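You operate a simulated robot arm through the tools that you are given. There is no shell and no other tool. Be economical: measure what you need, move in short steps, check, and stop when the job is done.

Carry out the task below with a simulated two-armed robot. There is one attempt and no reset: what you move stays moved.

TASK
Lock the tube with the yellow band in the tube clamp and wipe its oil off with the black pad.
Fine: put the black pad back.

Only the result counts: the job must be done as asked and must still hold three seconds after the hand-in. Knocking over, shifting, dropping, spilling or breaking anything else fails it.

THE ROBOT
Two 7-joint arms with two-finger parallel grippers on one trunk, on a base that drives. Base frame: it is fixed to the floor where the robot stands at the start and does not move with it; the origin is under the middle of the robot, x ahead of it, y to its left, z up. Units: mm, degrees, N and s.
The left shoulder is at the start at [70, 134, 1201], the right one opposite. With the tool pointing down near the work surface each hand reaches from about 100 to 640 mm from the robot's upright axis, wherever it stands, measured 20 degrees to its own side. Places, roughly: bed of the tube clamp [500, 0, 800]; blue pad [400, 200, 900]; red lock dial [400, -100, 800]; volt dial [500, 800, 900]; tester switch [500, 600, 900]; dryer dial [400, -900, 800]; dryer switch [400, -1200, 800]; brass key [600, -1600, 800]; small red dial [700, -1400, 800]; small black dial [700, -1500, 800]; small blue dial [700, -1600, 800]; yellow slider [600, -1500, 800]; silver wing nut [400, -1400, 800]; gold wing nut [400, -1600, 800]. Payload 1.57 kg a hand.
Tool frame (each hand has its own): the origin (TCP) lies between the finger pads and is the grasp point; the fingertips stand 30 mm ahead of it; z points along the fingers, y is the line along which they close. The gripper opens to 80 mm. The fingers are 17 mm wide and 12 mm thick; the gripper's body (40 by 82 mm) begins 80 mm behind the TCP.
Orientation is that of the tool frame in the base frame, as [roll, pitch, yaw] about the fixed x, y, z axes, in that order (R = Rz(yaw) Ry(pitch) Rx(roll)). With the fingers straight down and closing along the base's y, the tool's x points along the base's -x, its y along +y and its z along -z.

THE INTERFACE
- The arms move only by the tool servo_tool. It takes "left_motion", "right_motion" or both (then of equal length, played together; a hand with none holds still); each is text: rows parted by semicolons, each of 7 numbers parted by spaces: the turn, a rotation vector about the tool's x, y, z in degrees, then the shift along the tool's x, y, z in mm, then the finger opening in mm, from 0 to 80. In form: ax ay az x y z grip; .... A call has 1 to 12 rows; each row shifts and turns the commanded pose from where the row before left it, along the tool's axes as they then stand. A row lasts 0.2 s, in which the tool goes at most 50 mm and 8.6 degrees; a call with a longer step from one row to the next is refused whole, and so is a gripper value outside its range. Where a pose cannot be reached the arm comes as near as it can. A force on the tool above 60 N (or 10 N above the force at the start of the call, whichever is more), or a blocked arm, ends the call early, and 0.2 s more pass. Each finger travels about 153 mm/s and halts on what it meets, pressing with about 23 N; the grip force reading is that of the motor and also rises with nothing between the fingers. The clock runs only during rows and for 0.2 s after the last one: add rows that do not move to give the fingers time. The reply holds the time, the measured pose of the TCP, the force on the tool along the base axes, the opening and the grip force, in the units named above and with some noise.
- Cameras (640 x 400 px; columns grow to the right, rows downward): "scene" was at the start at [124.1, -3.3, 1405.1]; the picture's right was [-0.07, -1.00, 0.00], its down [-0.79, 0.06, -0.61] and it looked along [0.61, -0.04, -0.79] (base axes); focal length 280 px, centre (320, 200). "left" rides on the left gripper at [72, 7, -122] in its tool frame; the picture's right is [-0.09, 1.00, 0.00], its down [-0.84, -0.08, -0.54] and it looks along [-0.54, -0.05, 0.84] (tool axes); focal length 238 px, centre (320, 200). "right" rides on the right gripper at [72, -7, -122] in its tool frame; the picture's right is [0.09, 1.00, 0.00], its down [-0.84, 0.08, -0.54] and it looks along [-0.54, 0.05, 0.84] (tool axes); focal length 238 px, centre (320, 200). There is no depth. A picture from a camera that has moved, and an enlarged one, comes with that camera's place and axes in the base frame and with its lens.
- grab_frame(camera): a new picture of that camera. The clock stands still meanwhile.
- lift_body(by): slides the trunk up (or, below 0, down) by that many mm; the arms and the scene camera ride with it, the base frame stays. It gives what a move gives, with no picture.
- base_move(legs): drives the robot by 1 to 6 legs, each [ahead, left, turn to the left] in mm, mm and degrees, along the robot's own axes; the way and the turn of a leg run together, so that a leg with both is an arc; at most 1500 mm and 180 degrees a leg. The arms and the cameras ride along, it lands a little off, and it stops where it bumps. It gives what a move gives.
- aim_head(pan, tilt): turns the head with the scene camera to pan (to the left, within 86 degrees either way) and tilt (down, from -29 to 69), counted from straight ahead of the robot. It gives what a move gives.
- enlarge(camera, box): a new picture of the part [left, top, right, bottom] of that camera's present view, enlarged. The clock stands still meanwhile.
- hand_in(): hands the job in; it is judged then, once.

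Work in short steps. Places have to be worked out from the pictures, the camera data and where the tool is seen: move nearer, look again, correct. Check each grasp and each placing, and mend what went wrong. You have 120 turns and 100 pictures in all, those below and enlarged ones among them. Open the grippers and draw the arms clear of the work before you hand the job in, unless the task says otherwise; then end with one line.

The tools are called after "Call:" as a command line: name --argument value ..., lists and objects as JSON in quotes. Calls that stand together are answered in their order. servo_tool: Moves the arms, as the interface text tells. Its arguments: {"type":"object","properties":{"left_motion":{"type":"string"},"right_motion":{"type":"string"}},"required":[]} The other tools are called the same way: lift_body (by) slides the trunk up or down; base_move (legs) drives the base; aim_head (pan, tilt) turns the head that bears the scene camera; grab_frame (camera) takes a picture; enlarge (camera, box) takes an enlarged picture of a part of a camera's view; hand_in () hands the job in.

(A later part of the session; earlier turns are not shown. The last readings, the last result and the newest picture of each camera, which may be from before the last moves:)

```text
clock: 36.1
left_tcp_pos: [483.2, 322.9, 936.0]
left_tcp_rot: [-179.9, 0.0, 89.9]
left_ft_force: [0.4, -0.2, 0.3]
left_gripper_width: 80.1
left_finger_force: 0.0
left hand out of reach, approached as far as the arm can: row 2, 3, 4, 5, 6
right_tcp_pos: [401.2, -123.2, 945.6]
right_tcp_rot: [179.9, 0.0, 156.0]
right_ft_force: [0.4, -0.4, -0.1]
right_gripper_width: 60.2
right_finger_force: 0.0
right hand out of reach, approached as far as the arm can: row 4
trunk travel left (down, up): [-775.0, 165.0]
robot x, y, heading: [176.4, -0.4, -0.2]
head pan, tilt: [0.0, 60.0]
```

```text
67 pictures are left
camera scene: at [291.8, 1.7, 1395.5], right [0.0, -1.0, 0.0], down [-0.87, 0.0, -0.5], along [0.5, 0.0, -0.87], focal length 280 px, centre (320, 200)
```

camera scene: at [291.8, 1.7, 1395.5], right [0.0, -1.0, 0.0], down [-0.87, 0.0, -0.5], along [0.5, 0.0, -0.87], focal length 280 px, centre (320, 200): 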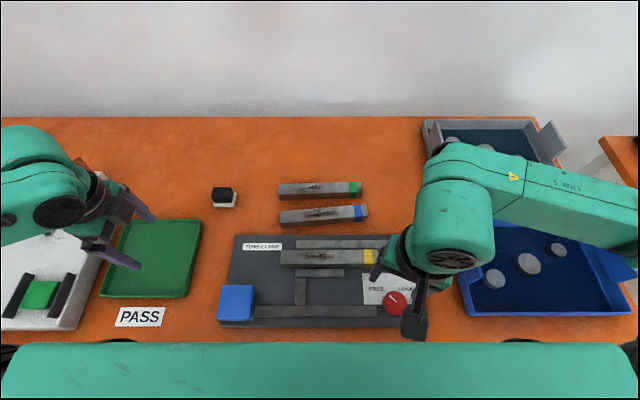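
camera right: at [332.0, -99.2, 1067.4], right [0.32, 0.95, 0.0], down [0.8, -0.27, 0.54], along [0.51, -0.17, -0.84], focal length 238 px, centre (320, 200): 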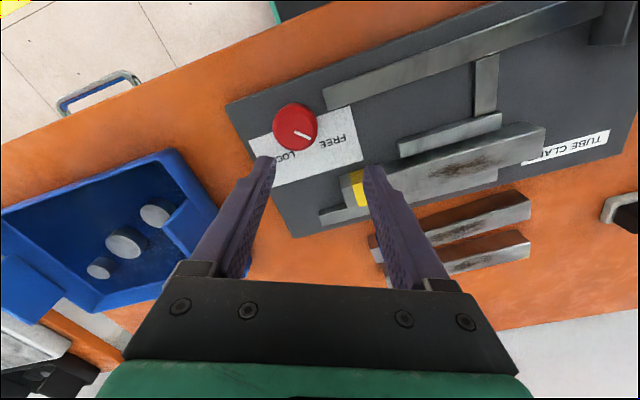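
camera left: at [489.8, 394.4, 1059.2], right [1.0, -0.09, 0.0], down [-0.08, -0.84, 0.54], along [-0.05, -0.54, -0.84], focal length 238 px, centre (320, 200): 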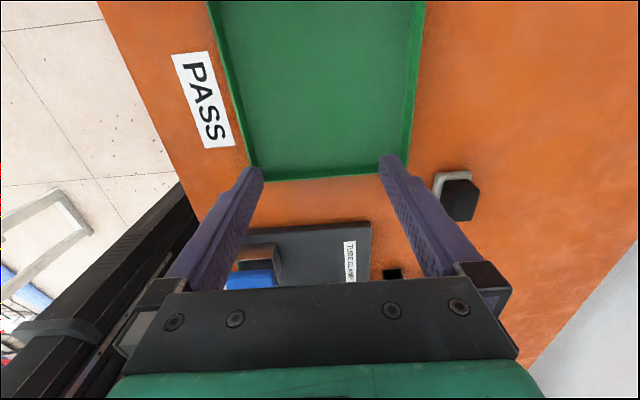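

Both hands are too close to the body here, so I'll drive back 110 mm to get a comfortable range.

Call:
base_move --legs '[[-110, 0, 0]]'

Call:
servo_tool --left_motion "0 0 0 -43 3 -5 80; 0 0 0 -43 3 -5 80; 0 0 0 -43 3 -5 80; 0 0 0 -43 3 -5 80; 0 0 0 0 0 0 80; 0 0 0 0 0 0 80" --right_motion "0 0 -8 0 0 0 60; 0 0 -8 0 0 0 60; 0 0 -8 0 0 0 60; 0 0 0 -30 0 0 60; 0 0 0 -30 0 0 60; 0 0 0 -30 0 0 60"

Call:
grab_frame --camera "right"

Call:
grab_frame --camera "left"

```text
clock: 37.3
left_tcp_pos: [376.1, 323.3, 935.8]
left_tcp_rot: [-179.9, 0.0, 90.1]
left_ft_force: [0.5, -0.2, -0.7]
left_gripper_width: 80.1
left_finger_force: 0.1
right_tcp_pos: [294.0, -121.6, 946.2]
right_tcp_rot: [-180.0, 0.0, 156.0]
right_ft_force: [-0.2, 0.0, -0.6]
right_gripper_width: 59.9
right_finger_force: 0.0
trunk travel left (down, up): [-775.0, 165.0]
robot x, y, heading: [67.3, 0.5, 0.2]
head pan, tilt: [0.0, 60.0]
```

```text
clock: 38.7
left_tcp_pos: [411.5, 213.5, 958.5]
left_tcp_rot: [178.9, -1.6, 84.3]
left_ft_force: [0.3, 0.6, 1.4]
left_gripper_width: 80.2
left_finger_force: 0.0
left hand out of reach, approached as far as the arm can: row 1, 2, 3, 4
right_tcp_pos: [385.6, -120.6, 947.4]
right_tcp_rot: [180.0, 0.1, -180.0]
right_ft_force: [0.2, 0.0, 0.1]
right_gripper_width: 60.2
right_finger_force: 0.2
trunk travel left (down, up): [-775.0, 165.0]
robot x, y, heading: [69.8, -2.0, 0.3]
head pan, tilt: [0.0, 60.0]
```

```text
66 pictures are left
camera right: at [312.7, -126.4, 1068.6], right [-0.09, 1.0, 0.0], down [0.84, 0.08, 0.54], along [0.54, 0.05, -0.84], focal length 238 px, centre (320, 200)
```

right: 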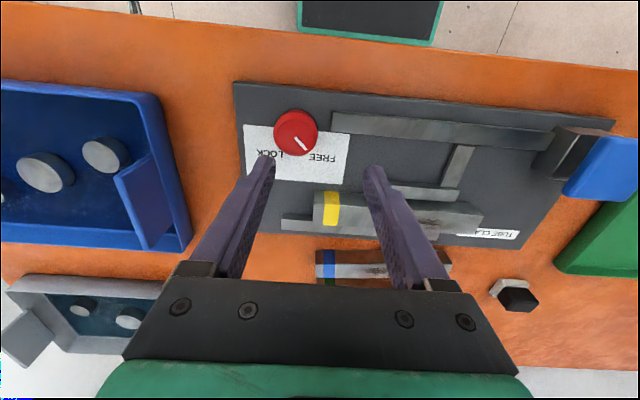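

```text
65 pictures are left
camera left: at [422.5, 280.1, 1083.6], right [0.98, -0.19, 0.01], down [-0.17, -0.84, 0.52], along [-0.09, -0.51, -0.86], focal length 238 px, centre (320, 200)
```

left: 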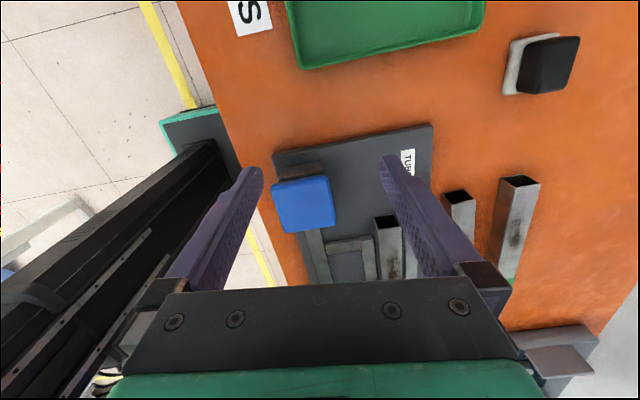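

The left hand is at a limit with this yaw. I'll unwind it to yaw 180, closing along y, which also suits the 56 mm pad.

Call:
servo_tool --left_motion "0 0 -8 0 0 0 80; 0 0 -8 0 0 0 80; 0 0 -8 0 0 0 80; 0 0 -8 0 0 0 80; 0 0 -8 0 0 0 80; 0 0 -8 0 0 0 80; 0 0 -8 0 0 0 80; 0 0 -8 0 0 0 80; 0 0 -8 0 0 0 80; 0 0 -8 0 0 0 80; 0 0 -8 0 0 0 80; 0 0 -7.5 0 0 0 80"

Call:
servo_tool --left_motion "0 0 0 10 -20 0 80; 0 0 0 10 -22 0 80; 0 0 0 9 -22 0 80; 0 0 0 0 0 0 80"

Call:
grab_frame --camera "left"

Call:
grab_frame --camera "scene"

```text
clock: 41.3
left_tcp_pos: [410.0, 206.9, 956.6]
left_tcp_rot: [180.0, -0.1, -174.3]
left_ft_force: [0.1, -0.1, 0.2]
left_gripper_width: 80.2
left_finger_force: 0.0
left hand out of reach, approached as far as the arm can: row 1
right_tcp_pos: [385.7, -122.1, 947.0]
right_tcp_rot: [-179.9, 0.0, 180.0]
right_ft_force: [1.1, 0.3, -0.9]
right_gripper_width: 59.9
right_finger_force: 0.1
trunk travel left (down, up): [-775.0, 165.0]
robot x, y, heading: [68.3, -0.3, 0.1]
head pan, tilt: [0.0, 60.0]
```

```text
clock: 42.3
left_tcp_pos: [413.9, 140.6, 954.9]
left_tcp_rot: [180.0, -0.1, -174.4]
left_ft_force: [-1.0, 0.4, -0.3]
left_gripper_width: 80.1
left_finger_force: 0.0
left hand out of reach, approached as far as the arm can: row 1, 2, 3
right_tcp_pos: [385.4, -121.9, 945.6]
right_tcp_rot: [-180.0, 0.0, 179.9]
right_ft_force: [0.2, -0.5, -0.7]
right_gripper_width: 60.0
right_finger_force: 0.0
trunk travel left (down, up): [-775.0, 165.0]
robot x, y, heading: [72.1, 3.2, 0.1]
head pan, tilt: [0.0, 60.0]
```

```text
64 pictures are left
camera left: at [342.0, 140.3, 1078.1], right [-0.01, 1.0, 0.0], down [0.84, 0.01, 0.54], along [0.54, 0.0, -0.84], focal length 238 px, centre (320, 200)
```

left: 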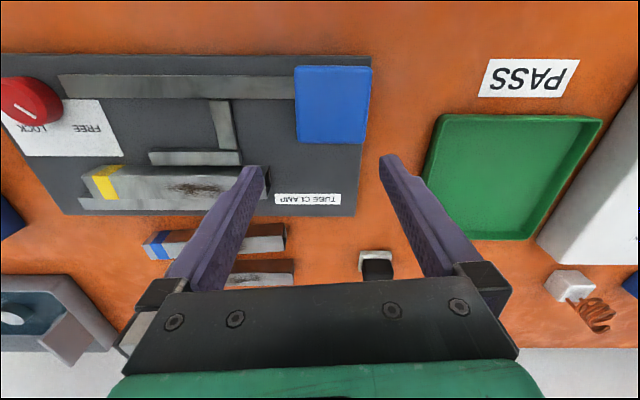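

```text
63 pictures are left
camera scene: at [184.6, 1.7, 1395.5], right [0.0, -1.0, 0.0], down [-0.87, 0.0, -0.5], along [0.5, 0.0, -0.87], focal length 280 px, centre (320, 200)
```

scene: 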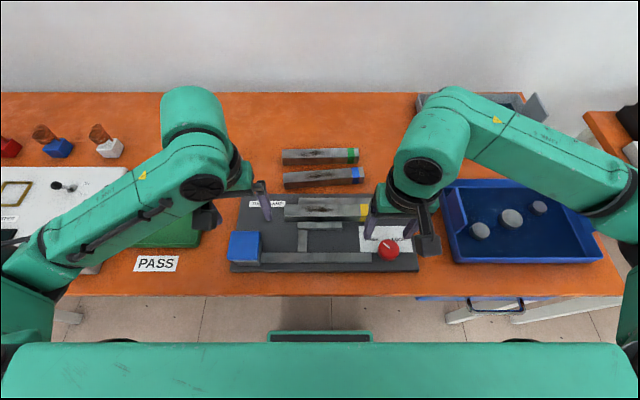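

Backing up another 50 mm gives the left arm more room near the pad.

Call:
base_move --legs '[[-50, 0, 0]]'

Call:
servo_tool --left_motion "0 0 5.6 0 0 0 80; 0 0 0 0 10 0 80; 0 0 0 -9 0 0 80; 0 0 0 -9 0 0 80; 0 0 0 0 0 0 80" --right_motion "0 0 0 -20 -9 0 60; 0 0 0 -20 -9 0 60; 0 0 0 -14 0 0 60; 0 0 0 0 0 0 60; 0 0 0 0 0 0 60"

Call:
grab_frame --camera "left"

Call:
grab_frame --camera "right"

```text
clock: 43.2
left_tcp_pos: [367.7, 141.2, 953.8]
left_tcp_rot: [-179.9, -0.2, -174.4]
left_ft_force: [-0.6, 0.5, -0.2]
left_gripper_width: 80.0
left_finger_force: 0.0
right_tcp_pos: [337.3, -121.8, 945.7]
right_tcp_rot: [180.0, -0.2, -180.0]
right_ft_force: [0.5, -0.6, -0.1]
right_gripper_width: 59.8
right_finger_force: 0.1
trunk travel left (down, up): [-775.0, 165.0]
robot x, y, heading: [20.5, -0.1, 0.1]
head pan, tilt: [0.0, 60.0]
```

```text
clock: 44.4
left_tcp_pos: [381.8, 151.8, 954.3]
left_tcp_rot: [179.9, 0.0, 180.0]
left_ft_force: [0.1, 0.6, -0.3]
left_gripper_width: 80.1
left_finger_force: 0.0
right_tcp_pos: [389.0, -139.5, 948.7]
right_tcp_rot: [-180.0, 0.0, -180.0]
right_ft_force: [0.6, -0.1, -0.4]
right_gripper_width: 60.2
right_finger_force: 0.1
trunk travel left (down, up): [-775.0, 165.0]
robot x, y, heading: [18.5, -2.6, 0.1]
head pan, tilt: [0.0, 60.0]
```

```text
62 pictures are left
camera left: at [309.5, 158.5, 1078.0], right [0.09, 1.0, 0.0], down [0.84, -0.08, 0.54], along [0.54, -0.05, -0.84], focal length 238 px, centre (320, 200)
```

left: 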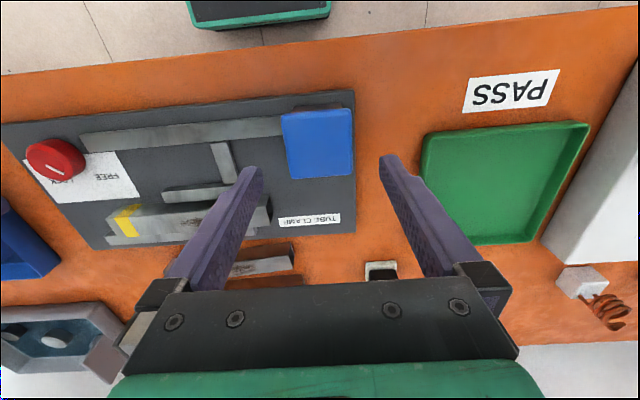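

```text
61 pictures are left
camera right: at [316.3, -145.1, 1069.2], right [-0.09, 1.0, 0.0], down [0.84, 0.08, 0.54], along [0.54, 0.05, -0.84], focal length 238 px, centre (320, 200)
```

right: 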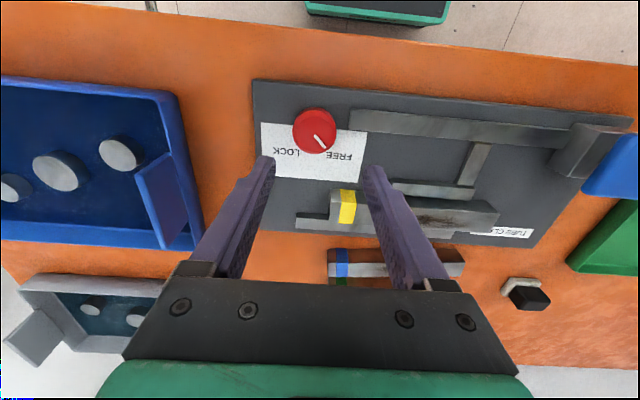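

I'll enlarge the pad in the right view to understand how it is attached.

Call:
enlarge --camera "right" --box '[480, 80, 640, 240]'

Call:
enlarge --camera "left" --box '[200, 60, 400, 220]'

```text
2.50 times, centred on (560, 160) of right
camera zoom: at [316.3, -145.1, 1069.2], right [-0.09, 1.0, 0.0], down [0.84, 0.08, 0.54], along [0.54, 0.05, -0.84], focal length 596 px, centre (-280, 300)
```

zoom: 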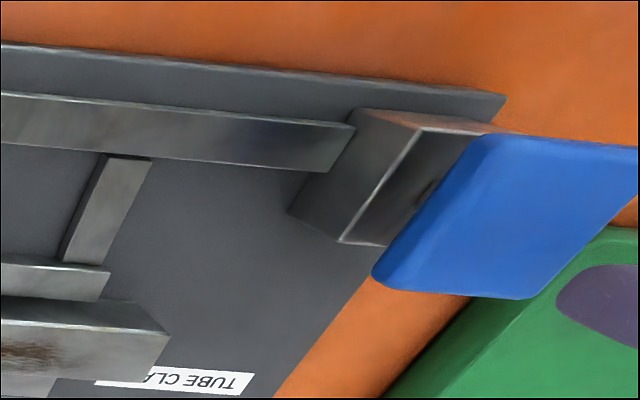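

```text
2.50 times, centred on (300, 140) of left
camera zoom: at [309.5, 158.5, 1078.0], right [0.09, 1.0, 0.0], down [0.84, -0.08, 0.54], along [0.54, -0.05, -0.84], focal length 596 px, centre (370, 350)
```

zoom: 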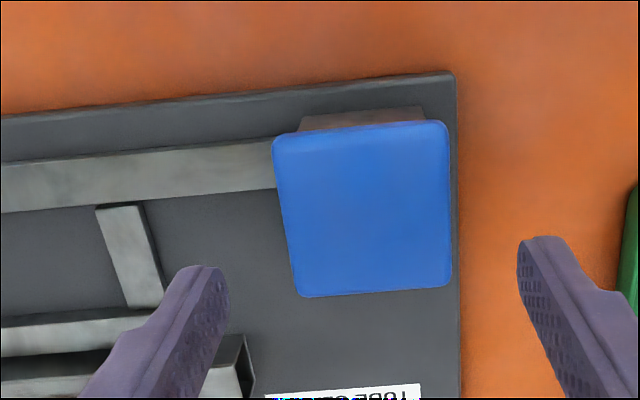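

It appears to be a push pad on a stem above a housing, so it is likely pressed down. I'll close the left fingers and press it gently while watching the jaw.

Call:
servo_tool --left_motion "0 0 0 0 0 0 40; 0 0 0 0 0 0 0; 0 0 0 0 0 0 0; 0 0 0 0 0 20 0; 0 0 0 0 0 18 0; 0 0 0 0 0 0 0"

Call:
servo_tool --left_motion "0 0 0 0 0 3 0; 0 0 0 0 0 3 0; 0 0 0 0 0 3 0; 0 0 0 0 0 3 0; 0 0 0 0 0 0 0"

Call:
enlarge --camera "scene" --box '[210, 180, 430, 290]'

```text
clock: 45.8
left_tcp_pos: [381.5, 149.8, 915.9]
left_tcp_rot: [-180.0, -0.1, 180.0]
left_ft_force: [0.3, -0.7, -0.5]
left_gripper_width: 0.0
left_finger_force: 21.6
right_tcp_pos: [388.5, -139.0, 948.0]
right_tcp_rot: [-180.0, 0.0, 180.0]
right_ft_force: [0.0, 0.6, 0.2]
right_gripper_width: 59.9
right_finger_force: 0.0
trunk travel left (down, up): [-775.0, 165.0]
robot x, y, heading: [21.1, -2.4, 0.0]
head pan, tilt: [0.0, 60.0]
```

```text
clock: 47.0
left_tcp_pos: [382.4, 150.9, 904.1]
left_tcp_rot: [-180.0, -0.1, -180.0]
left_ft_force: [0.0, -0.6, 3.2]
left_gripper_width: 0.0
left_finger_force: 21.4
right_tcp_pos: [389.7, -139.5, 946.6]
right_tcp_rot: [-180.0, 0.0, -180.0]
right_ft_force: [-0.7, -0.3, 0.7]
right_gripper_width: 60.0
right_finger_force: 0.0
trunk travel left (down, up): [-775.0, 165.0]
robot x, y, heading: [15.5, 1.4, 0.3]
head pan, tilt: [0.0, 60.0]
```

```text
2.91 times, centred on (320, 235) of scene
camera zoom: at [133.9, 1.8, 1395.5], right [0.0, -1.0, 0.0], down [-0.87, 0.0, -0.5], along [0.5, 0.0, -0.87], focal length 814 px, centre (320, 98)
```

zoom: 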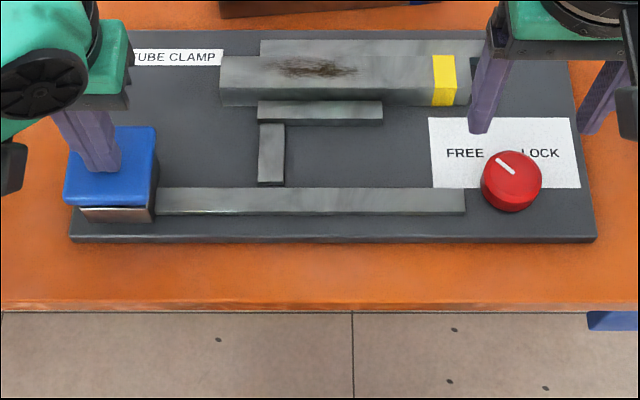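

Light spring resistance begins at TCP z≈904. I'll press further.

Call:
servo_tool --left_motion "0 0 0 0 0 3 0; 0 0 0 0 0 3 0; 0 0 0 0 0 3 0; 0 0 0 0 0 3 0; 0 0 0 0 0 0 0"

Call:
enlarge --camera "scene" --box '[210, 180, 430, 290]'

```text
clock: 48.2
left_tcp_pos: [382.6, 151.9, 893.6]
left_tcp_rot: [-180.0, -0.1, -179.9]
left_ft_force: [0.7, 0.2, 7.8]
left_gripper_width: 0.0
left_finger_force: 20.8
right_tcp_pos: [388.1, -140.1, 946.8]
right_tcp_rot: [-180.0, 0.1, -180.0]
right_ft_force: [-0.9, -0.2, -0.2]
right_gripper_width: 59.9
right_finger_force: 0.0
trunk travel left (down, up): [-775.0, 165.0]
robot x, y, heading: [18.4, -0.5, 0.2]
head pan, tilt: [0.0, 60.0]
```

```text
2.91 times, centred on (320, 235) of scene
camera zoom: at [133.2, 1.4, 1395.6], right [0.0, -1.0, 0.0], down [-0.87, 0.0, -0.5], along [0.5, 0.0, -0.87], focal length 814 px, centre (320, 98)
```

zoom: 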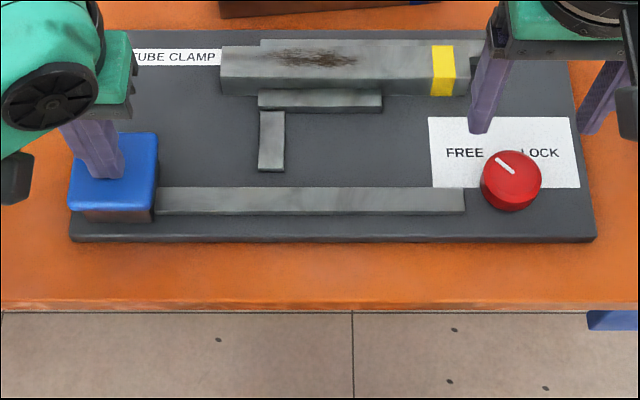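

Pressing moves the jaw, which is pushing the tube toward the far bar. I'll continue until it is clamped.

Call:
servo_tool --left_motion "0 0 0 0 0 2 0; 0 0 0 0 0 2 0; 0 0 0 0 0 2 0; 0 0 0 0 0 0 0"

Call:
enlarge --camera "scene" --box '[210, 180, 430, 290]'

```text
clock: 49.2
left_tcp_pos: [381.4, 151.3, 892.8]
left_tcp_rot: [-179.8, 1.2, -179.9]
left_ft_force: [-9.6, 0.7, 26.6]
left_gripper_width: 0.0
left_finger_force: 21.1
right_tcp_pos: [384.2, -139.3, 948.9]
right_tcp_rot: [179.9, 0.2, -179.9]
right_ft_force: [-0.6, -0.1, -1.1]
right_gripper_width: 60.0
right_finger_force: 0.0
trunk travel left (down, up): [-775.0, 165.0]
robot x, y, heading: [20.8, 0.8, 0.3]
head pan, tilt: [0.0, 60.0]
stopped in row 4 (left hand): the force on the tool passed its limit (the readings are from after the stop); the commanded pose is now the measured one
```

```text
2.91 times, centred on (320, 235) of scene
camera zoom: at [127.0, 1.5, 1395.7], right [0.0, -1.0, 0.0], down [-0.86, 0.0, -0.5], along [0.5, 0.0, -0.86], focal length 814 px, centre (320, 98)
```

zoom: 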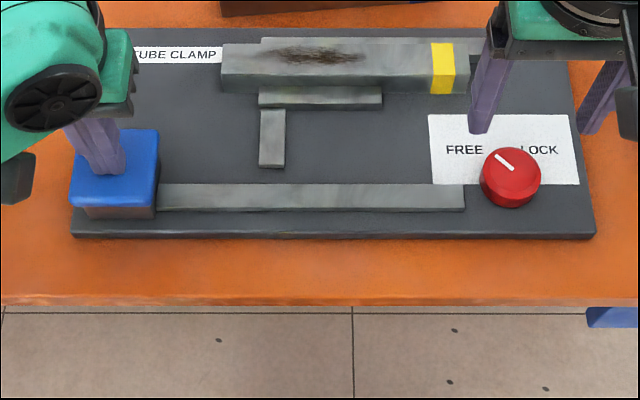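

The tube is clamped against the far bar and the left hand is holding. The dial is near (390, -143). I'll dry-run the right hand above it, from yaw ~150 to ~60, to check that a clockwise turn clear of the near bar is reachable.

Call:
servo_tool --right_motion "0 0 8.2 1 0 0 60; 0 0 8.2 0 0 0 60; 0 0 8.2 0 0 0 60; 0 0 8.2 0 0 0 60; 0 0 8.2 0 0 0 60; 0 0 8.2 0 0 0 60; 0 0 8.2 0 0 0 60; 0 0 8.2 0 0 0 60; 0 0 8.2 0 0 0 60; 0 0 8.2 0 0 0 60; 0 0 8.2 0 0 0 60; 0 0 8.2 0 0 0 60"

Call:
servo_tool --right_motion "0 0 8.2 0 0 0 60; 0 0 8.2 0 0 0 60; 0 0 8.2 0 0 0 60; 0 0 0 0 0 0 60"

```text
clock: 51.8
left_tcp_pos: [381.8, 150.7, 892.9]
left_tcp_rot: [-180.0, 1.1, -179.9]
left_ft_force: [-3.4, 3.3, 46.2]
left_gripper_width: 0.2
left_finger_force: 21.5
right_tcp_pos: [384.2, -140.6, 949.5]
right_tcp_rot: [179.6, -0.1, 81.4]
right_ft_force: [0.0, 1.5, 0.0]
right_gripper_width: 60.0
right_finger_force: 0.0
trunk travel left (down, up): [-775.0, 165.0]
robot x, y, heading: [22.8, -2.8, -0.1]
head pan, tilt: [0.0, 60.0]
```

```text
clock: 52.8
left_tcp_pos: [382.6, 151.3, 892.2]
left_tcp_rot: [-180.0, 1.1, -179.9]
left_ft_force: [-2.3, 2.0, 46.1]
left_gripper_width: 0.0
left_finger_force: 21.1
right_tcp_pos: [383.5, -139.9, 948.6]
right_tcp_rot: [179.8, -0.3, 56.9]
right_ft_force: [0.2, 0.2, 0.3]
right_gripper_width: 60.0
right_finger_force: 0.0
trunk travel left (down, up): [-775.0, 165.0]
robot x, y, heading: [17.3, -0.4, -0.0]
head pan, tilt: [0.0, 60.0]
```

That range is reachable. I'll return to yaw ≈150 and view the dial.

Call:
servo_tool --right_motion "0 0 -8.2 0 0 0 60; 0 0 -8.2 0 0 0 60; 0 0 -8.2 0 0 0 60; 0 0 -8.2 0 0 0 60; 0 0 -8.2 0 0 0 60; 0 0 -8.2 0 0 0 60; 0 0 -8.2 0 0 0 60; 0 0 -8.2 0 0 0 60; 0 0 -8.2 0 0 0 60; 0 0 -8.2 0 0 0 60; 0 0 -8.2 0 0 0 60; 0 0 -3 0 0 0 60"

Call:
enlarge --camera "right" --box '[220, 40, 420, 200]'

Call:
enlarge --camera "scene" --box '[320, 180, 430, 260]'

```text
clock: 55.4
left_tcp_pos: [382.5, 150.1, 892.5]
left_tcp_rot: [180.0, 1.0, -179.9]
left_ft_force: [-2.4, 3.6, 46.5]
left_gripper_width: 0.1
left_finger_force: 21.3
right_tcp_pos: [383.6, -140.3, 949.7]
right_tcp_rot: [179.6, 0.3, 150.4]
right_ft_force: [0.4, -1.3, 0.1]
right_gripper_width: 60.2
right_finger_force: 0.1
trunk travel left (down, up): [-775.0, 165.0]
robot x, y, heading: [20.6, -2.6, 0.3]
head pan, tilt: [0.0, 60.0]
```

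```text
2.50 times, centred on (320, 120) of right
camera zoom: at [316.5, -109.8, 1071.0], right [0.41, 0.91, 0.0], down [0.76, -0.35, 0.55], along [0.5, -0.22, -0.84], focal length 596 px, centre (320, 400)
```

zoom: 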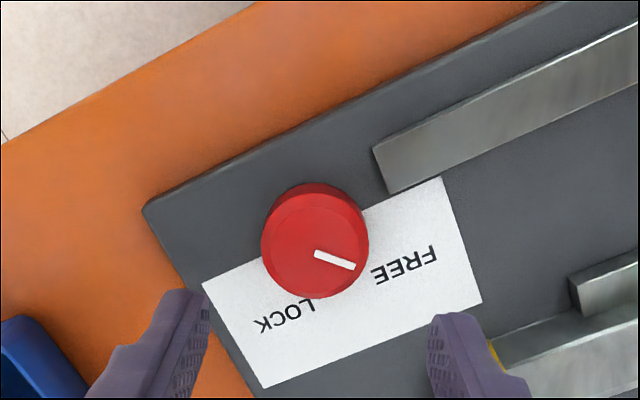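

```text
5.00 times, centred on (375, 220) of scene
camera zoom: at [127.3, 0.3, 1396.2], right [0.0, -1.0, 0.0], down [-0.86, 0.0, -0.5], along [0.5, 0.0, -0.86], focal length 1399 px, centre (45, 100)
```

zoom: 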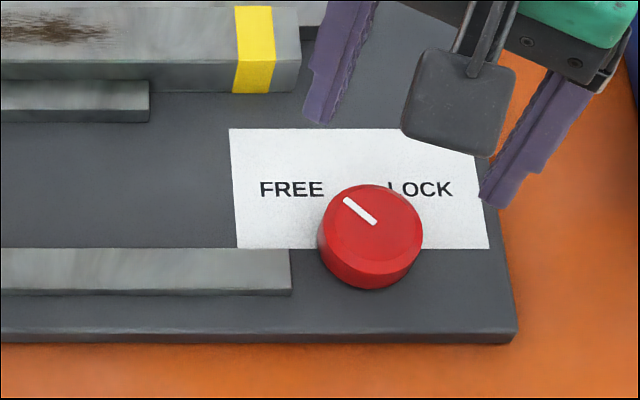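

The dial centre is near (386, -141), with its top somewhere around z 840–860. I'll lower the right hand to TCP z≈900 and look again.

Call:
servo_tool --right_motion "0 0 0 -2.4 0.6 20 60; 0 0 0 0 0 28 60; 0 0 0 0 0 0 60"

Call:
enlarge --camera "right" --box '[220, 40, 420, 200]'

Call:
enlarge --camera "scene" --box '[320, 180, 430, 260]'

```text
clock: 56.2
left_tcp_pos: [381.7, 150.1, 894.1]
left_tcp_rot: [179.9, 1.2, -179.8]
left_ft_force: [-2.3, 3.5, 46.0]
left_gripper_width: 0.0
left_finger_force: 21.2
right_tcp_pos: [386.1, -140.5, 901.3]
right_tcp_rot: [179.8, 0.2, 150.2]
right_ft_force: [-0.2, 0.4, 0.8]
right_gripper_width: 60.1
right_finger_force: 0.1
trunk travel left (down, up): [-775.0, 165.0]
robot x, y, heading: [16.9, -2.1, 0.2]
head pan, tilt: [0.0, 60.0]
```

```text
2.50 times, centred on (320, 120) of right
camera zoom: at [319.4, -110.3, 1022.9], right [0.42, 0.91, 0.0], down [0.76, -0.35, 0.55], along [0.5, -0.22, -0.84], focal length 596 px, centre (320, 400)
```

zoom: 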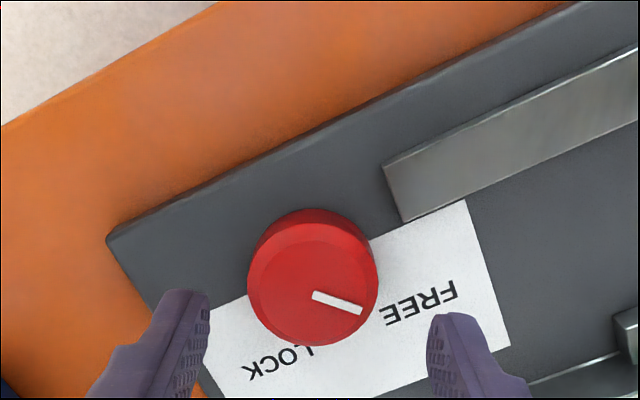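

```text
5.00 times, centred on (375, 220) of scene
camera zoom: at [127.3, 0.4, 1396.2], right [0.0, -1.0, 0.0], down [-0.86, 0.0, -0.5], along [0.5, 0.0, -0.86], focal length 1399 px, centre (45, 100)
```

zoom: 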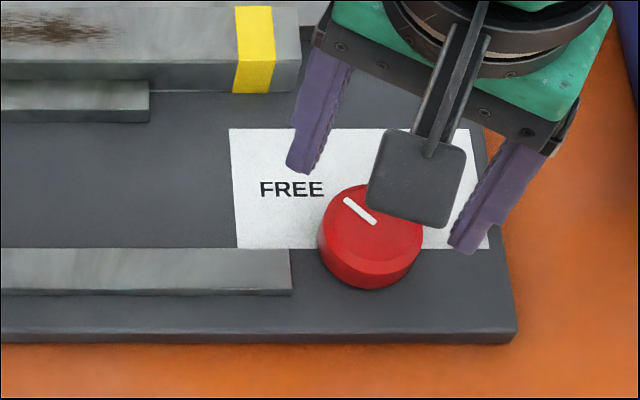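

The scale change gives the dial top at z≈845 and a diameter of about 41 mm, centred at (386, -141). I'll lower the fingers around it and close.

Call:
servo_tool --right_motion "0 0 0 0 0 15 60; 0 0 0 0 0 15 60; 0 0 0 0 0 13 60; 0 0 0 0 0 0 60"

Call:
enlarge --camera "right" --box '[220, 40, 420, 200]'

```text
clock: 57.2
left_tcp_pos: [381.2, 151.1, 893.0]
left_tcp_rot: [-180.0, 1.1, -179.9]
left_ft_force: [-2.7, 2.4, 46.8]
left_gripper_width: 0.4
left_finger_force: 21.6
right_tcp_pos: [387.3, -141.4, 857.5]
right_tcp_rot: [179.7, 0.1, 150.2]
right_ft_force: [0.0, 0.0, -0.3]
right_gripper_width: 59.8
right_finger_force: 0.1
trunk travel left (down, up): [-775.0, 165.0]
robot x, y, heading: [19.1, 1.1, 0.2]
head pan, tilt: [0.0, 60.0]
```

```text
2.50 times, centred on (320, 120) of right
camera zoom: at [319.9, -110.1, 979.5], right [0.42, 0.91, 0.0], down [0.76, -0.35, 0.55], along [0.5, -0.22, -0.84], focal length 596 px, centre (320, 400)
```

zoom: 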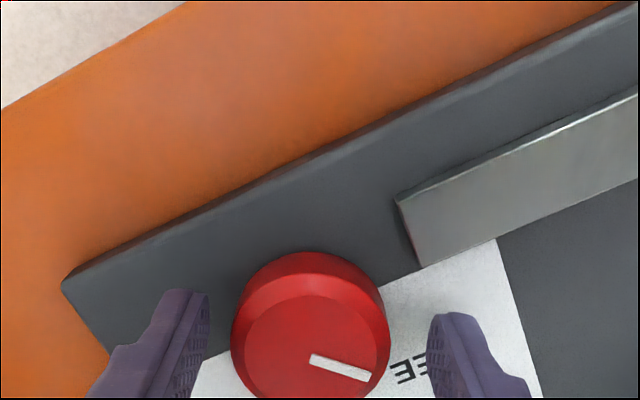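

The dial is well centred between the fingers, so I'll close on it.

Call:
servo_tool --right_motion "0 0 0 0 0 0 45; 0 0 0 0 0 0 36; 0 0 0 0 0 0 36; 0 0 0 0 0 0 36"

```text
clock: 58.2
left_tcp_pos: [382.2, 150.8, 892.2]
left_tcp_rot: [179.9, 1.1, -179.8]
left_ft_force: [3.8, 10.5, 37.7]
left_gripper_width: 0.1
left_finger_force: 21.3
right_tcp_pos: [385.1, -143.7, 857.8]
right_tcp_rot: [179.9, 0.1, 150.1]
right_ft_force: [-10.7, -14.8, 4.4]
right_gripper_width: 43.3
right_finger_force: 44.9
trunk travel left (down, up): [-775.0, 165.0]
robot x, y, heading: [19.1, -3.1, -0.2]
head pan, tilt: [0.0, 60.0]
```

The dial is gripped (43.3 mm) with a small side load. I'll shift slightly to relieve it and turn clockwise about 88°.

Call:
servo_tool --right_motion "0 0 0 0 -1.5 0 36; 0 0 8 0 0 0 36; 0 0 8 0 0 0 36; 0 0 8 0 0 0 36; 0 0 8 0 0 0 36; 0 0 8 0 0 0 36"

Call:
enlarge --camera "scene" --box '[210, 180, 430, 290]'

```text
clock: 59.4
left_tcp_pos: [382.9, 151.7, 892.8]
left_tcp_rot: [-179.8, 1.0, 180.0]
left_ft_force: [-8.4, 1.3, 16.8]
left_gripper_width: 0.0
left_finger_force: 21.2
right_tcp_pos: [387.1, -142.6, 857.9]
right_tcp_rot: [179.5, 0.1, 118.2]
right_ft_force: [-1.6, -3.6, 6.1]
right_gripper_width: 43.5
right_finger_force: 45.3
trunk travel left (down, up): [-775.0, 165.0]
robot x, y, heading: [20.5, 4.1, 0.1]
head pan, tilt: [0.0, 60.0]
stopped in row 6 (left hand): the force on the tool passed its limit (the readings are from after the stop); the commanded pose is now the measured one
```

```text
2.91 times, centred on (320, 235) of scene
camera zoom: at [128.6, 1.1, 1395.7], right [0.0, -1.0, 0.0], down [-0.86, 0.0, -0.5], along [0.5, 0.0, -0.86], focal length 814 px, centre (320, 98)
```

zoom: 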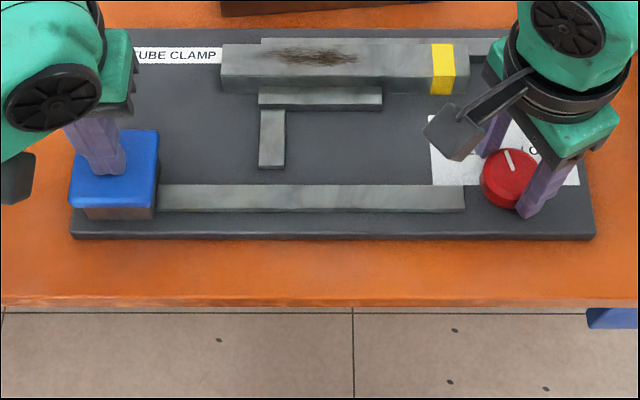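

The dial is turning and the jaw is still holding. I'll continue the turn.

Call:
servo_tool --right_motion "0 0 8 0 0 0 36; 0 0 8 0 0 0 36; 0 0 8 0 0 0 36; 0 0 8 0 0 0 36; 0 0 8 0 0 0 36; 0 0 8 0 0 0 36; 0 0 0 0 0 0 36"

Call:
enlarge --camera "scene" --box '[320, 180, 430, 260]'

Call:
enlarge --camera "right" --box '[220, 40, 420, 200]'

```text
clock: 61.0
left_tcp_pos: [384.3, 150.9, 892.7]
left_tcp_rot: [-179.9, 1.0, -179.9]
left_ft_force: [-18.9, 0.0, 39.8]
left_gripper_width: 0.0
left_finger_force: 21.5
right_tcp_pos: [390.4, -141.1, 857.6]
right_tcp_rot: [179.4, -0.5, 70.0]
right_ft_force: [26.8, 0.2, 0.7]
right_gripper_width: 43.1
right_finger_force: 44.8
trunk travel left (down, up): [-775.0, 165.0]
robot x, y, heading: [20.3, -1.4, 0.2]
head pan, tilt: [0.0, 60.0]
```

```text
5.00 times, centred on (375, 220) of scene
camera zoom: at [131.0, 0.6, 1396.0], right [0.0, -1.0, 0.0], down [-0.86, 0.0, -0.5], along [0.5, 0.0, -0.86], focal length 1399 px, centre (45, 100)
```

zoom: 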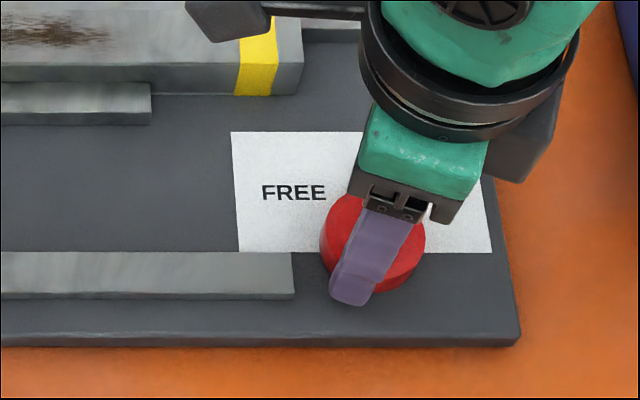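

```text
2.50 times, centred on (320, 120) of right
camera zoom: at [406.7, -70.9, 980.4], right [0.97, -0.25, 0.01], down [-0.22, -0.82, 0.54], along [-0.13, -0.52, -0.84], focal length 596 px, centre (320, 400)
```

zoom: 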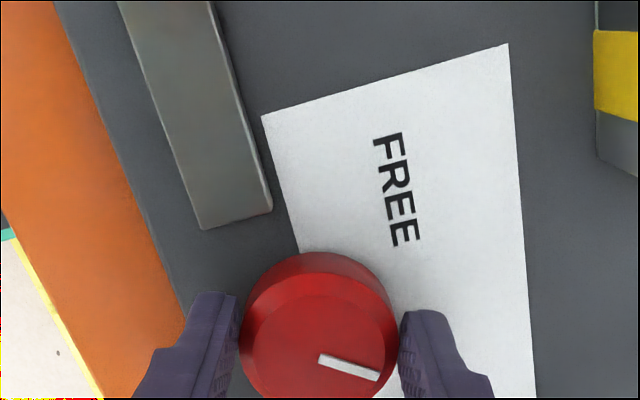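

The pointer has gone from +49° to about -32°, and the target should be near -45 to -50°. I'll turn another 16° and relieve the side load.

Call:
servo_tool --right_motion "0 0 0 0 -2 0 36; 0 0 8 0 0 0 36; 0 0 8 0 0 0 36; 0 0 0 0 0 0 36"

Call:
enlarge --camera "right" --box '[220, 40, 420, 200]'

```text
clock: 62.0
left_tcp_pos: [383.6, 150.3, 891.8]
left_tcp_rot: [180.0, 0.9, -179.9]
left_ft_force: [-17.6, 10.2, 46.1]
left_gripper_width: 0.0
left_finger_force: 20.9
right_tcp_pos: [390.8, -143.5, 858.7]
right_tcp_rot: [179.2, -0.7, 53.9]
right_ft_force: [35.8, -13.1, 8.0]
right_gripper_width: 43.3
right_finger_force: 45.5
trunk travel left (down, up): [-775.0, 165.0]
robot x, y, heading: [20.0, -1.1, -0.1]
head pan, tilt: [0.0, 60.0]
```

```text
2.50 times, centred on (320, 120) of right
camera zoom: at [424.8, -79.9, 980.2], right [0.86, -0.51, 0.01], down [-0.44, -0.72, 0.53], along [-0.26, -0.46, -0.85], focal length 596 px, centre (320, 400)
```

zoom: 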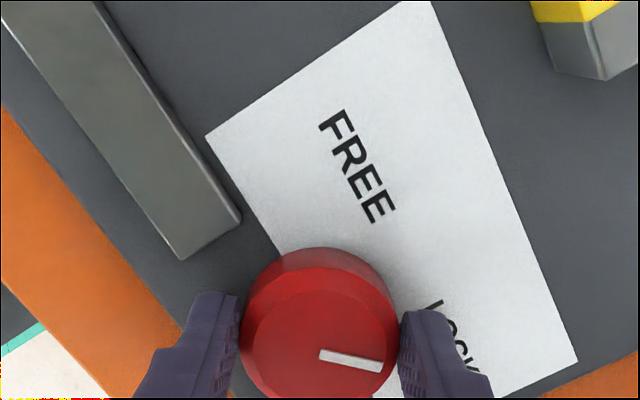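

The pointer is now at about -43°. I'll give it a bit more, toward the stop.

Call:
servo_tool --right_motion "0 0 0 0 -3 0 36; 0 0 6 0 0 0 36; 0 0 6 0 0 0 36; 0 0 0 0 0 0 36"

Call:
enlarge --camera "right" --box '[220, 40, 420, 200]'

```text
clock: 62.6
left_tcp_pos: [385.4, 150.9, 892.4]
left_tcp_rot: [-179.9, 1.3, -179.8]
left_ft_force: [-2.5, -2.6, 14.2]
left_gripper_width: 0.1
left_finger_force: 21.2
right_tcp_pos: [391.3, -142.0, 857.7]
right_tcp_rot: [178.6, -0.7, 52.0]
right_ft_force: [2.9, -4.7, 5.4]
right_gripper_width: 43.5
right_finger_force: 45.2
trunk travel left (down, up): [-775.0, 165.0]
robot x, y, heading: [17.9, 0.7, -0.0]
head pan, tilt: [0.0, 60.0]
stopped in row 2 (left hand): the force on the tool passed its limit (the readings are from after the stop); the commanded pose is now the measured one
```

```text
2.50 times, centred on (320, 120) of right
camera zoom: at [426.0, -80.0, 980.0], right [0.84, -0.54, 0.03], down [-0.47, -0.7, 0.53], along [-0.27, -0.46, -0.85], focal length 596 px, centre (320, 400)
```

zoom: 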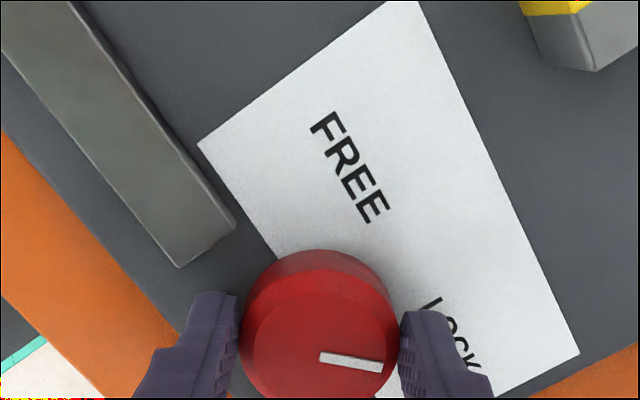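

I'll turn a bit more, without shifting.

Call:
servo_tool --right_motion "0 0 5 0 0 0 36; 0 0 5 0 0 0 36; 0 0 0 0 0 0 36"

Call:
enlarge --camera "right" --box '[220, 40, 420, 200]'

```text
clock: 63.4
left_tcp_pos: [385.0, 150.6, 892.5]
left_tcp_rot: [179.9, 0.8, -179.9]
left_ft_force: [-7.5, -1.6, 26.7]
left_gripper_width: 0.0
left_finger_force: 21.0
right_tcp_pos: [391.1, -142.5, 857.4]
right_tcp_rot: [178.9, -0.8, 41.7]
right_ft_force: [12.5, -5.9, -3.3]
right_gripper_width: 43.6
right_finger_force: 44.9
trunk travel left (down, up): [-775.0, 165.0]
robot x, y, heading: [20.3, 0.5, 0.4]
head pan, tilt: [0.0, 60.0]
```

```text
2.50 times, centred on (320, 120) of right
camera zoom: at [436.9, -88.3, 980.3], right [0.73, -0.68, 0.02], down [-0.59, -0.61, 0.53], along [-0.35, -0.4, -0.85], focal length 596 px, centre (320, 400)
```

zoom: 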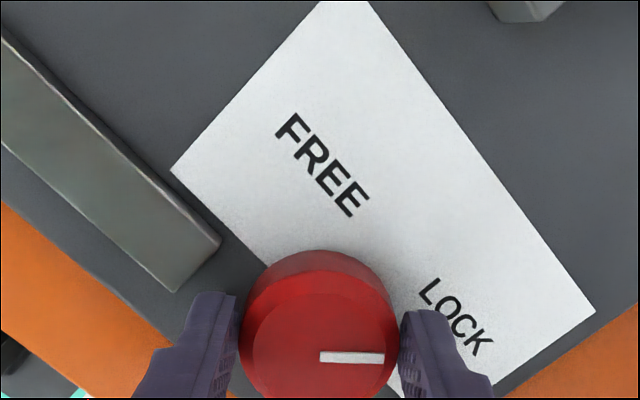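

The pointer stopped at about -45° while the gripper slipped on, so the dial is at its LOCK stop. I'll open the right hand and raise it, then look.

Call:
servo_tool --right_motion "0 0 0 0 0 0 60; 0 0 0 0 0 0 60; 0 0 0 0 0 -30 60; 0 0 0 0 0 -40 60; 0 0 0 0 0 -20 60; 0 0 0 0 0 0 60"

Call:
servo_tool --left_motion "0 0 0 0 0 -4 0; 0 0 0 0 0 -10 0; 0 0 0 0 0 -30 0; 0 0 0 0 0 -20 0; 0 0 0 0 0 0 0"

Call:
enlarge --camera "scene" --box '[210, 180, 430, 290]'

```text
clock: 64.8
left_tcp_pos: [385.7, 151.2, 892.1]
left_tcp_rot: [180.0, 1.0, -179.9]
left_ft_force: [4.9, -6.5, 23.1]
left_gripper_width: 0.0
left_finger_force: 21.2
right_tcp_pos: [387.3, -141.0, 948.0]
right_tcp_rot: [179.0, -0.9, 41.9]
right_ft_force: [0.3, -0.4, -0.1]
right_gripper_width: 60.0
right_finger_force: 0.0
trunk travel left (down, up): [-775.0, 165.0]
robot x, y, heading: [19.1, -4.0, 0.0]
head pan, tilt: [0.0, 60.0]
```

```text
clock: 66.0
left_tcp_pos: [383.4, 152.2, 955.2]
left_tcp_rot: [-179.9, 0.8, -179.9]
left_ft_force: [-0.8, 0.7, 0.8]
left_gripper_width: 0.0
left_finger_force: 21.8
right_tcp_pos: [388.5, -139.6, 945.8]
right_tcp_rot: [179.0, -0.8, 42.0]
right_ft_force: [-0.5, -0.1, -0.1]
right_gripper_width: 60.0
right_finger_force: 0.0
trunk travel left (down, up): [-775.0, 165.0]
robot x, y, heading: [15.8, -0.6, -0.0]
head pan, tilt: [0.0, 60.0]
```

```text
2.91 times, centred on (320, 235) of scene
camera zoom: at [134.1, 2.4, 1395.5], right [0.0, -1.0, 0.0], down [-0.87, 0.0, -0.5], along [0.5, 0.0, -0.87], focal length 814 px, centre (320, 98)
```

zoom: 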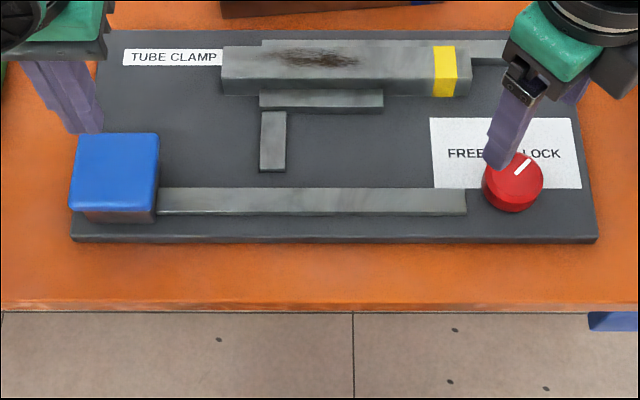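

Locked: the jaw and pad stay in after release, and the dial points at LOCK. Now for the black pad. I'll drive ahead 100 mm and bring the left hand toward it at (≈638, 232).

Call:
base_move --legs '[[100, 0, 0]]'

Call:
servo_tool --left_motion "0 0 0 -30 16 -10 80; 0 0 0 -30 16 -10 80; 0 0 0 -30 16 -10 80; 0 0 0 -30 16 -10 80; 0 0 0 -30 16 -5 80; 0 0 0 0 0 0 80" --right_motion "0 0 -8 0 0 -8 60; 0 0 -8 0 0 -8 60; 0 0 -8 0 0 -8 60; 0 0 -8 0 0 -8 60; 0 0 -8 0 0 -8 60; 0 0 -8 0 0 0 60"

Call:
grab_frame --camera "left"

Call:
grab_frame --camera "scene"

```text
clock: 67.1
left_tcp_pos: [484.4, 153.2, 955.2]
left_tcp_rot: [-179.9, 0.8, -179.9]
left_ft_force: [0.0, -0.4, 0.4]
left_gripper_width: 0.1
left_finger_force: 21.2
right_tcp_pos: [486.6, -139.1, 946.7]
right_tcp_rot: [178.9, -0.9, 41.9]
right_ft_force: [0.4, -0.7, -0.3]
right_gripper_width: 60.1
right_finger_force: 0.1
trunk travel left (down, up): [-775.0, 165.0]
robot x, y, heading: [119.1, 0.1, 0.1]
head pan, tilt: [0.0, 60.0]
```

```text
clock: 68.5
left_tcp_pos: [633.6, 233.9, 1002.0]
left_tcp_rot: [-180.0, 0.8, -179.9]
left_ft_force: [-0.4, -0.1, -0.4]
left_gripper_width: 80.0
left_finger_force: 0.0
right_tcp_pos: [488.2, -138.5, 986.9]
right_tcp_rot: [178.7, 0.2, 90.0]
right_ft_force: [-0.9, 0.7, 0.1]
right_gripper_width: 59.6
right_finger_force: 0.1
trunk travel left (down, up): [-775.0, 165.0]
robot x, y, heading: [119.5, 2.5, 0.2]
head pan, tilt: [0.0, 60.0]
```

```text
43 pictures are left
camera left: at [559.0, 240.8, 1124.3], right [0.09, 1.0, 0.0], down [0.83, -0.08, 0.55], along [0.55, -0.05, -0.83], focal length 238 px, centre (320, 200)
```

left: 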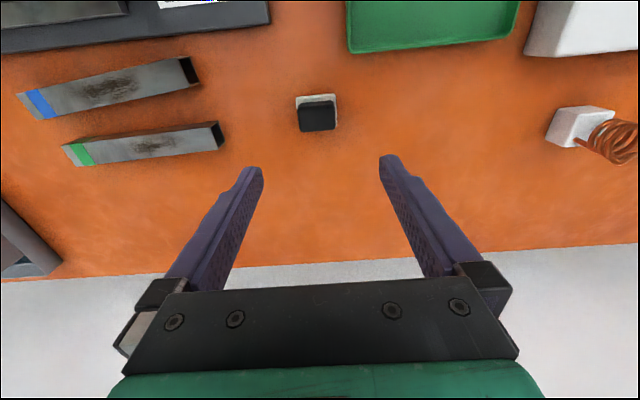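

```text
42 pictures are left
camera scene: at [233.8, 2.6, 1395.5], right [0.0, -1.0, 0.0], down [-0.87, 0.0, -0.5], along [0.5, 0.0, -0.87], focal length 280 px, centre (320, 200)
```

scene: 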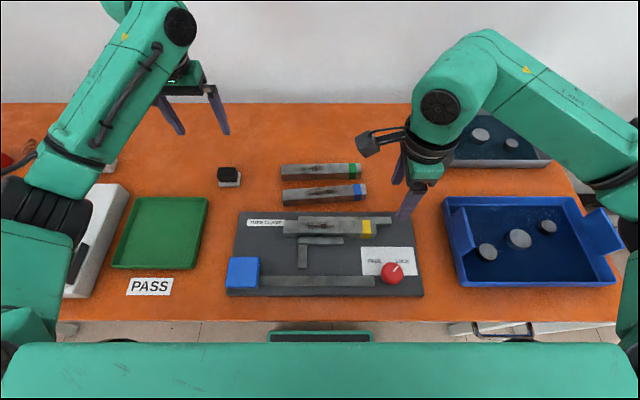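

I'll zoom in on the black pad.

Call:
enlarge --camera "left" --box '[270, 80, 370, 150]'

Call:
enlarge --camera "scene" --box '[200, 150, 264, 200]'

```text
5.71 times, centred on (320, 115) of left
camera zoom: at [559.0, 240.8, 1124.3], right [0.09, 1.0, 0.0], down [0.83, -0.08, 0.55], along [0.55, -0.05, -0.83], focal length 1362 px, centre (320, 686)
```

zoom: 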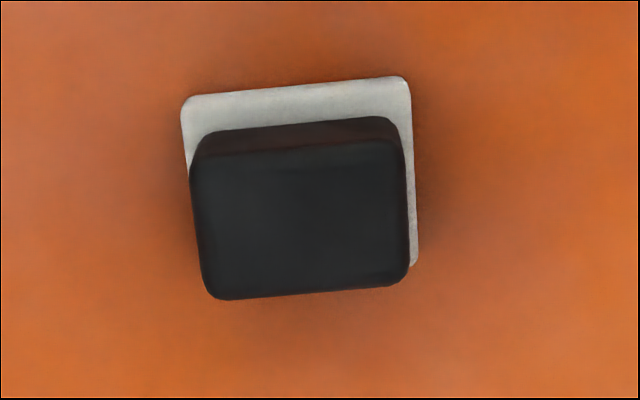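

```text
8.00 times, centred on (232, 175) of scene
camera zoom: at [233.8, 2.6, 1395.5], right [0.0, -1.0, 0.0], down [-0.87, 0.0, -0.5], along [0.5, 0.0, -0.87], focal length 2238 px, centre (1024, 400)
```

zoom: 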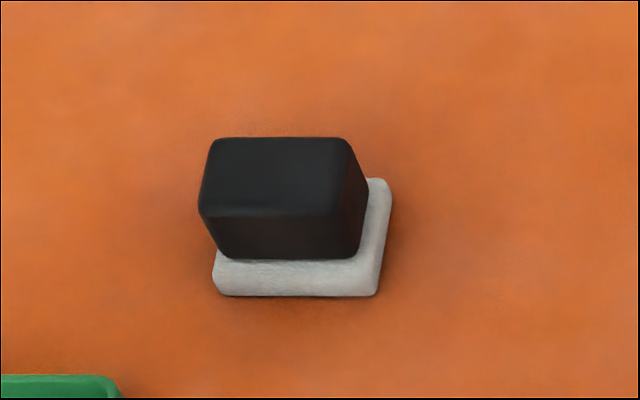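

The pad is about 44 (y) x 27 (x), with its top at z≈840, centred at (632.5, 230.5) on a thin white coaster. I'll descend to z≈880 with opening 70 and verify.

Call:
servo_tool --left_motion "0 0.8 0 0 -3.4 30 70; 0 0 0 1 0 40 66; 0 0 0 0 0 40 64; 0 0 0 0 0 12 64; 0 0 0 0 0 0 64"

Call:
enlarge --camera "left" --box '[220, 60, 420, 220]'

```text
clock: 69.7
left_tcp_pos: [634.5, 229.2, 880.1]
left_tcp_rot: [-179.9, 0.0, -179.9]
left_ft_force: [1.0, -0.2, 0.0]
left_gripper_width: 64.0
left_finger_force: 0.1
right_tcp_pos: [487.9, -139.9, 986.5]
right_tcp_rot: [178.6, 0.3, 89.9]
right_ft_force: [-0.4, -1.0, -0.4]
right_gripper_width: 59.9
right_finger_force: 0.0
trunk travel left (down, up): [-775.0, 165.0]
robot x, y, heading: [118.2, 3.0, 0.0]
head pan, tilt: [0.0, 60.0]
```

```text
2.50 times, centred on (320, 140) of left
camera zoom: at [562.0, 235.9, 1002.5], right [0.09, 1.0, 0.0], down [0.84, -0.08, 0.54], along [0.54, -0.05, -0.84], focal length 596 px, centre (320, 350)
```

zoom: 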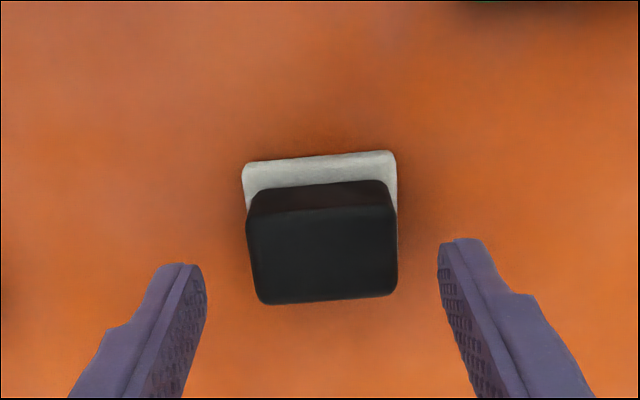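

The pad is confirmed at (632.5, 230). I'll descend to 855 and grip.

Call:
servo_tool --left_motion "0 0 0 2 1 12 64; 0 0 0 0 0 13 64; 0 0 0 0 0 0 50; 0 0 0 0 0 0 36; 0 0 0 0 0 0 36; 0 0 0 0 0 0 36"

Call:
servo_tool --left_motion "0 0 0 0 0 -15 36; 0 0 0 0 0 -30 36; 0 0 0 0 0 -40 36; 0 0 0 0 0 0 36"

Call:
grab_frame --camera "left"

Call:
enlarge --camera "scene" --box '[180, 110, 300, 200]'

```text
clock: 71.1
left_tcp_pos: [631.3, 230.6, 854.7]
left_tcp_rot: [-180.0, 0.1, -179.9]
left_ft_force: [0.1, -0.4, -0.9]
left_gripper_width: 43.0
left_finger_force: 22.9
right_tcp_pos: [487.8, -139.3, 987.5]
right_tcp_rot: [178.7, 0.3, 89.9]
right_ft_force: [0.3, 1.9, -0.2]
right_gripper_width: 59.7
right_finger_force: 0.0
trunk travel left (down, up): [-775.0, 165.0]
robot x, y, heading: [116.8, 1.0, 0.1]
head pan, tilt: [0.0, 60.0]
```

```text
clock: 72.1
left_tcp_pos: [630.5, 230.8, 939.3]
left_tcp_rot: [-179.9, -0.1, -179.8]
left_ft_force: [-0.3, -0.1, -0.9]
left_gripper_width: 43.1
left_finger_force: 23.4
right_tcp_pos: [488.4, -139.0, 987.6]
right_tcp_rot: [178.7, 0.3, 89.9]
right_ft_force: [-0.6, -0.9, 0.6]
right_gripper_width: 60.2
right_finger_force: 0.1
trunk travel left (down, up): [-775.0, 165.0]
robot x, y, heading: [118.2, -0.9, 0.3]
head pan, tilt: [0.0, 60.0]
```

```text
38 pictures are left
camera left: at [558.8, 237.2, 1062.6], right [0.09, 1.0, 0.0], down [0.84, -0.07, 0.54], along [0.54, -0.05, -0.84], focal length 238 px, centre (320, 200)
```

left: 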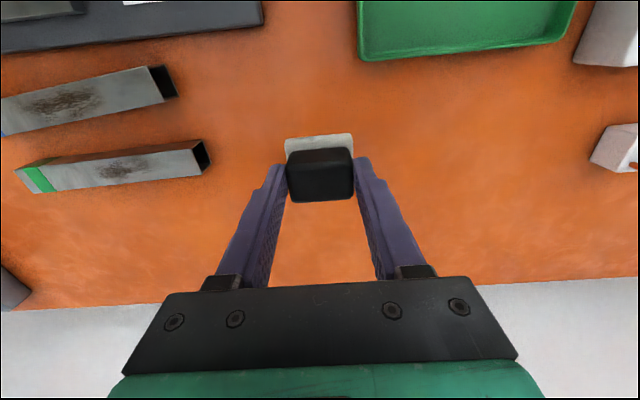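

```text
4.44 times, centred on (240, 155) of scene
camera zoom: at [234.7, 2.9, 1395.4], right [0.0, -1.0, 0.0], down [-0.87, 0.0, -0.5], along [0.5, 0.0, -0.87], focal length 1243 px, centre (676, 400)
```

zoom: 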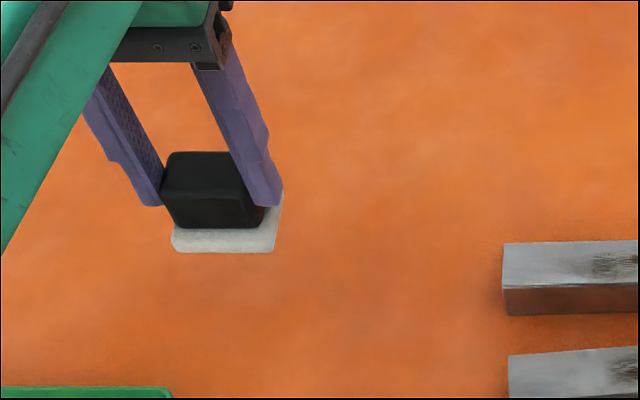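

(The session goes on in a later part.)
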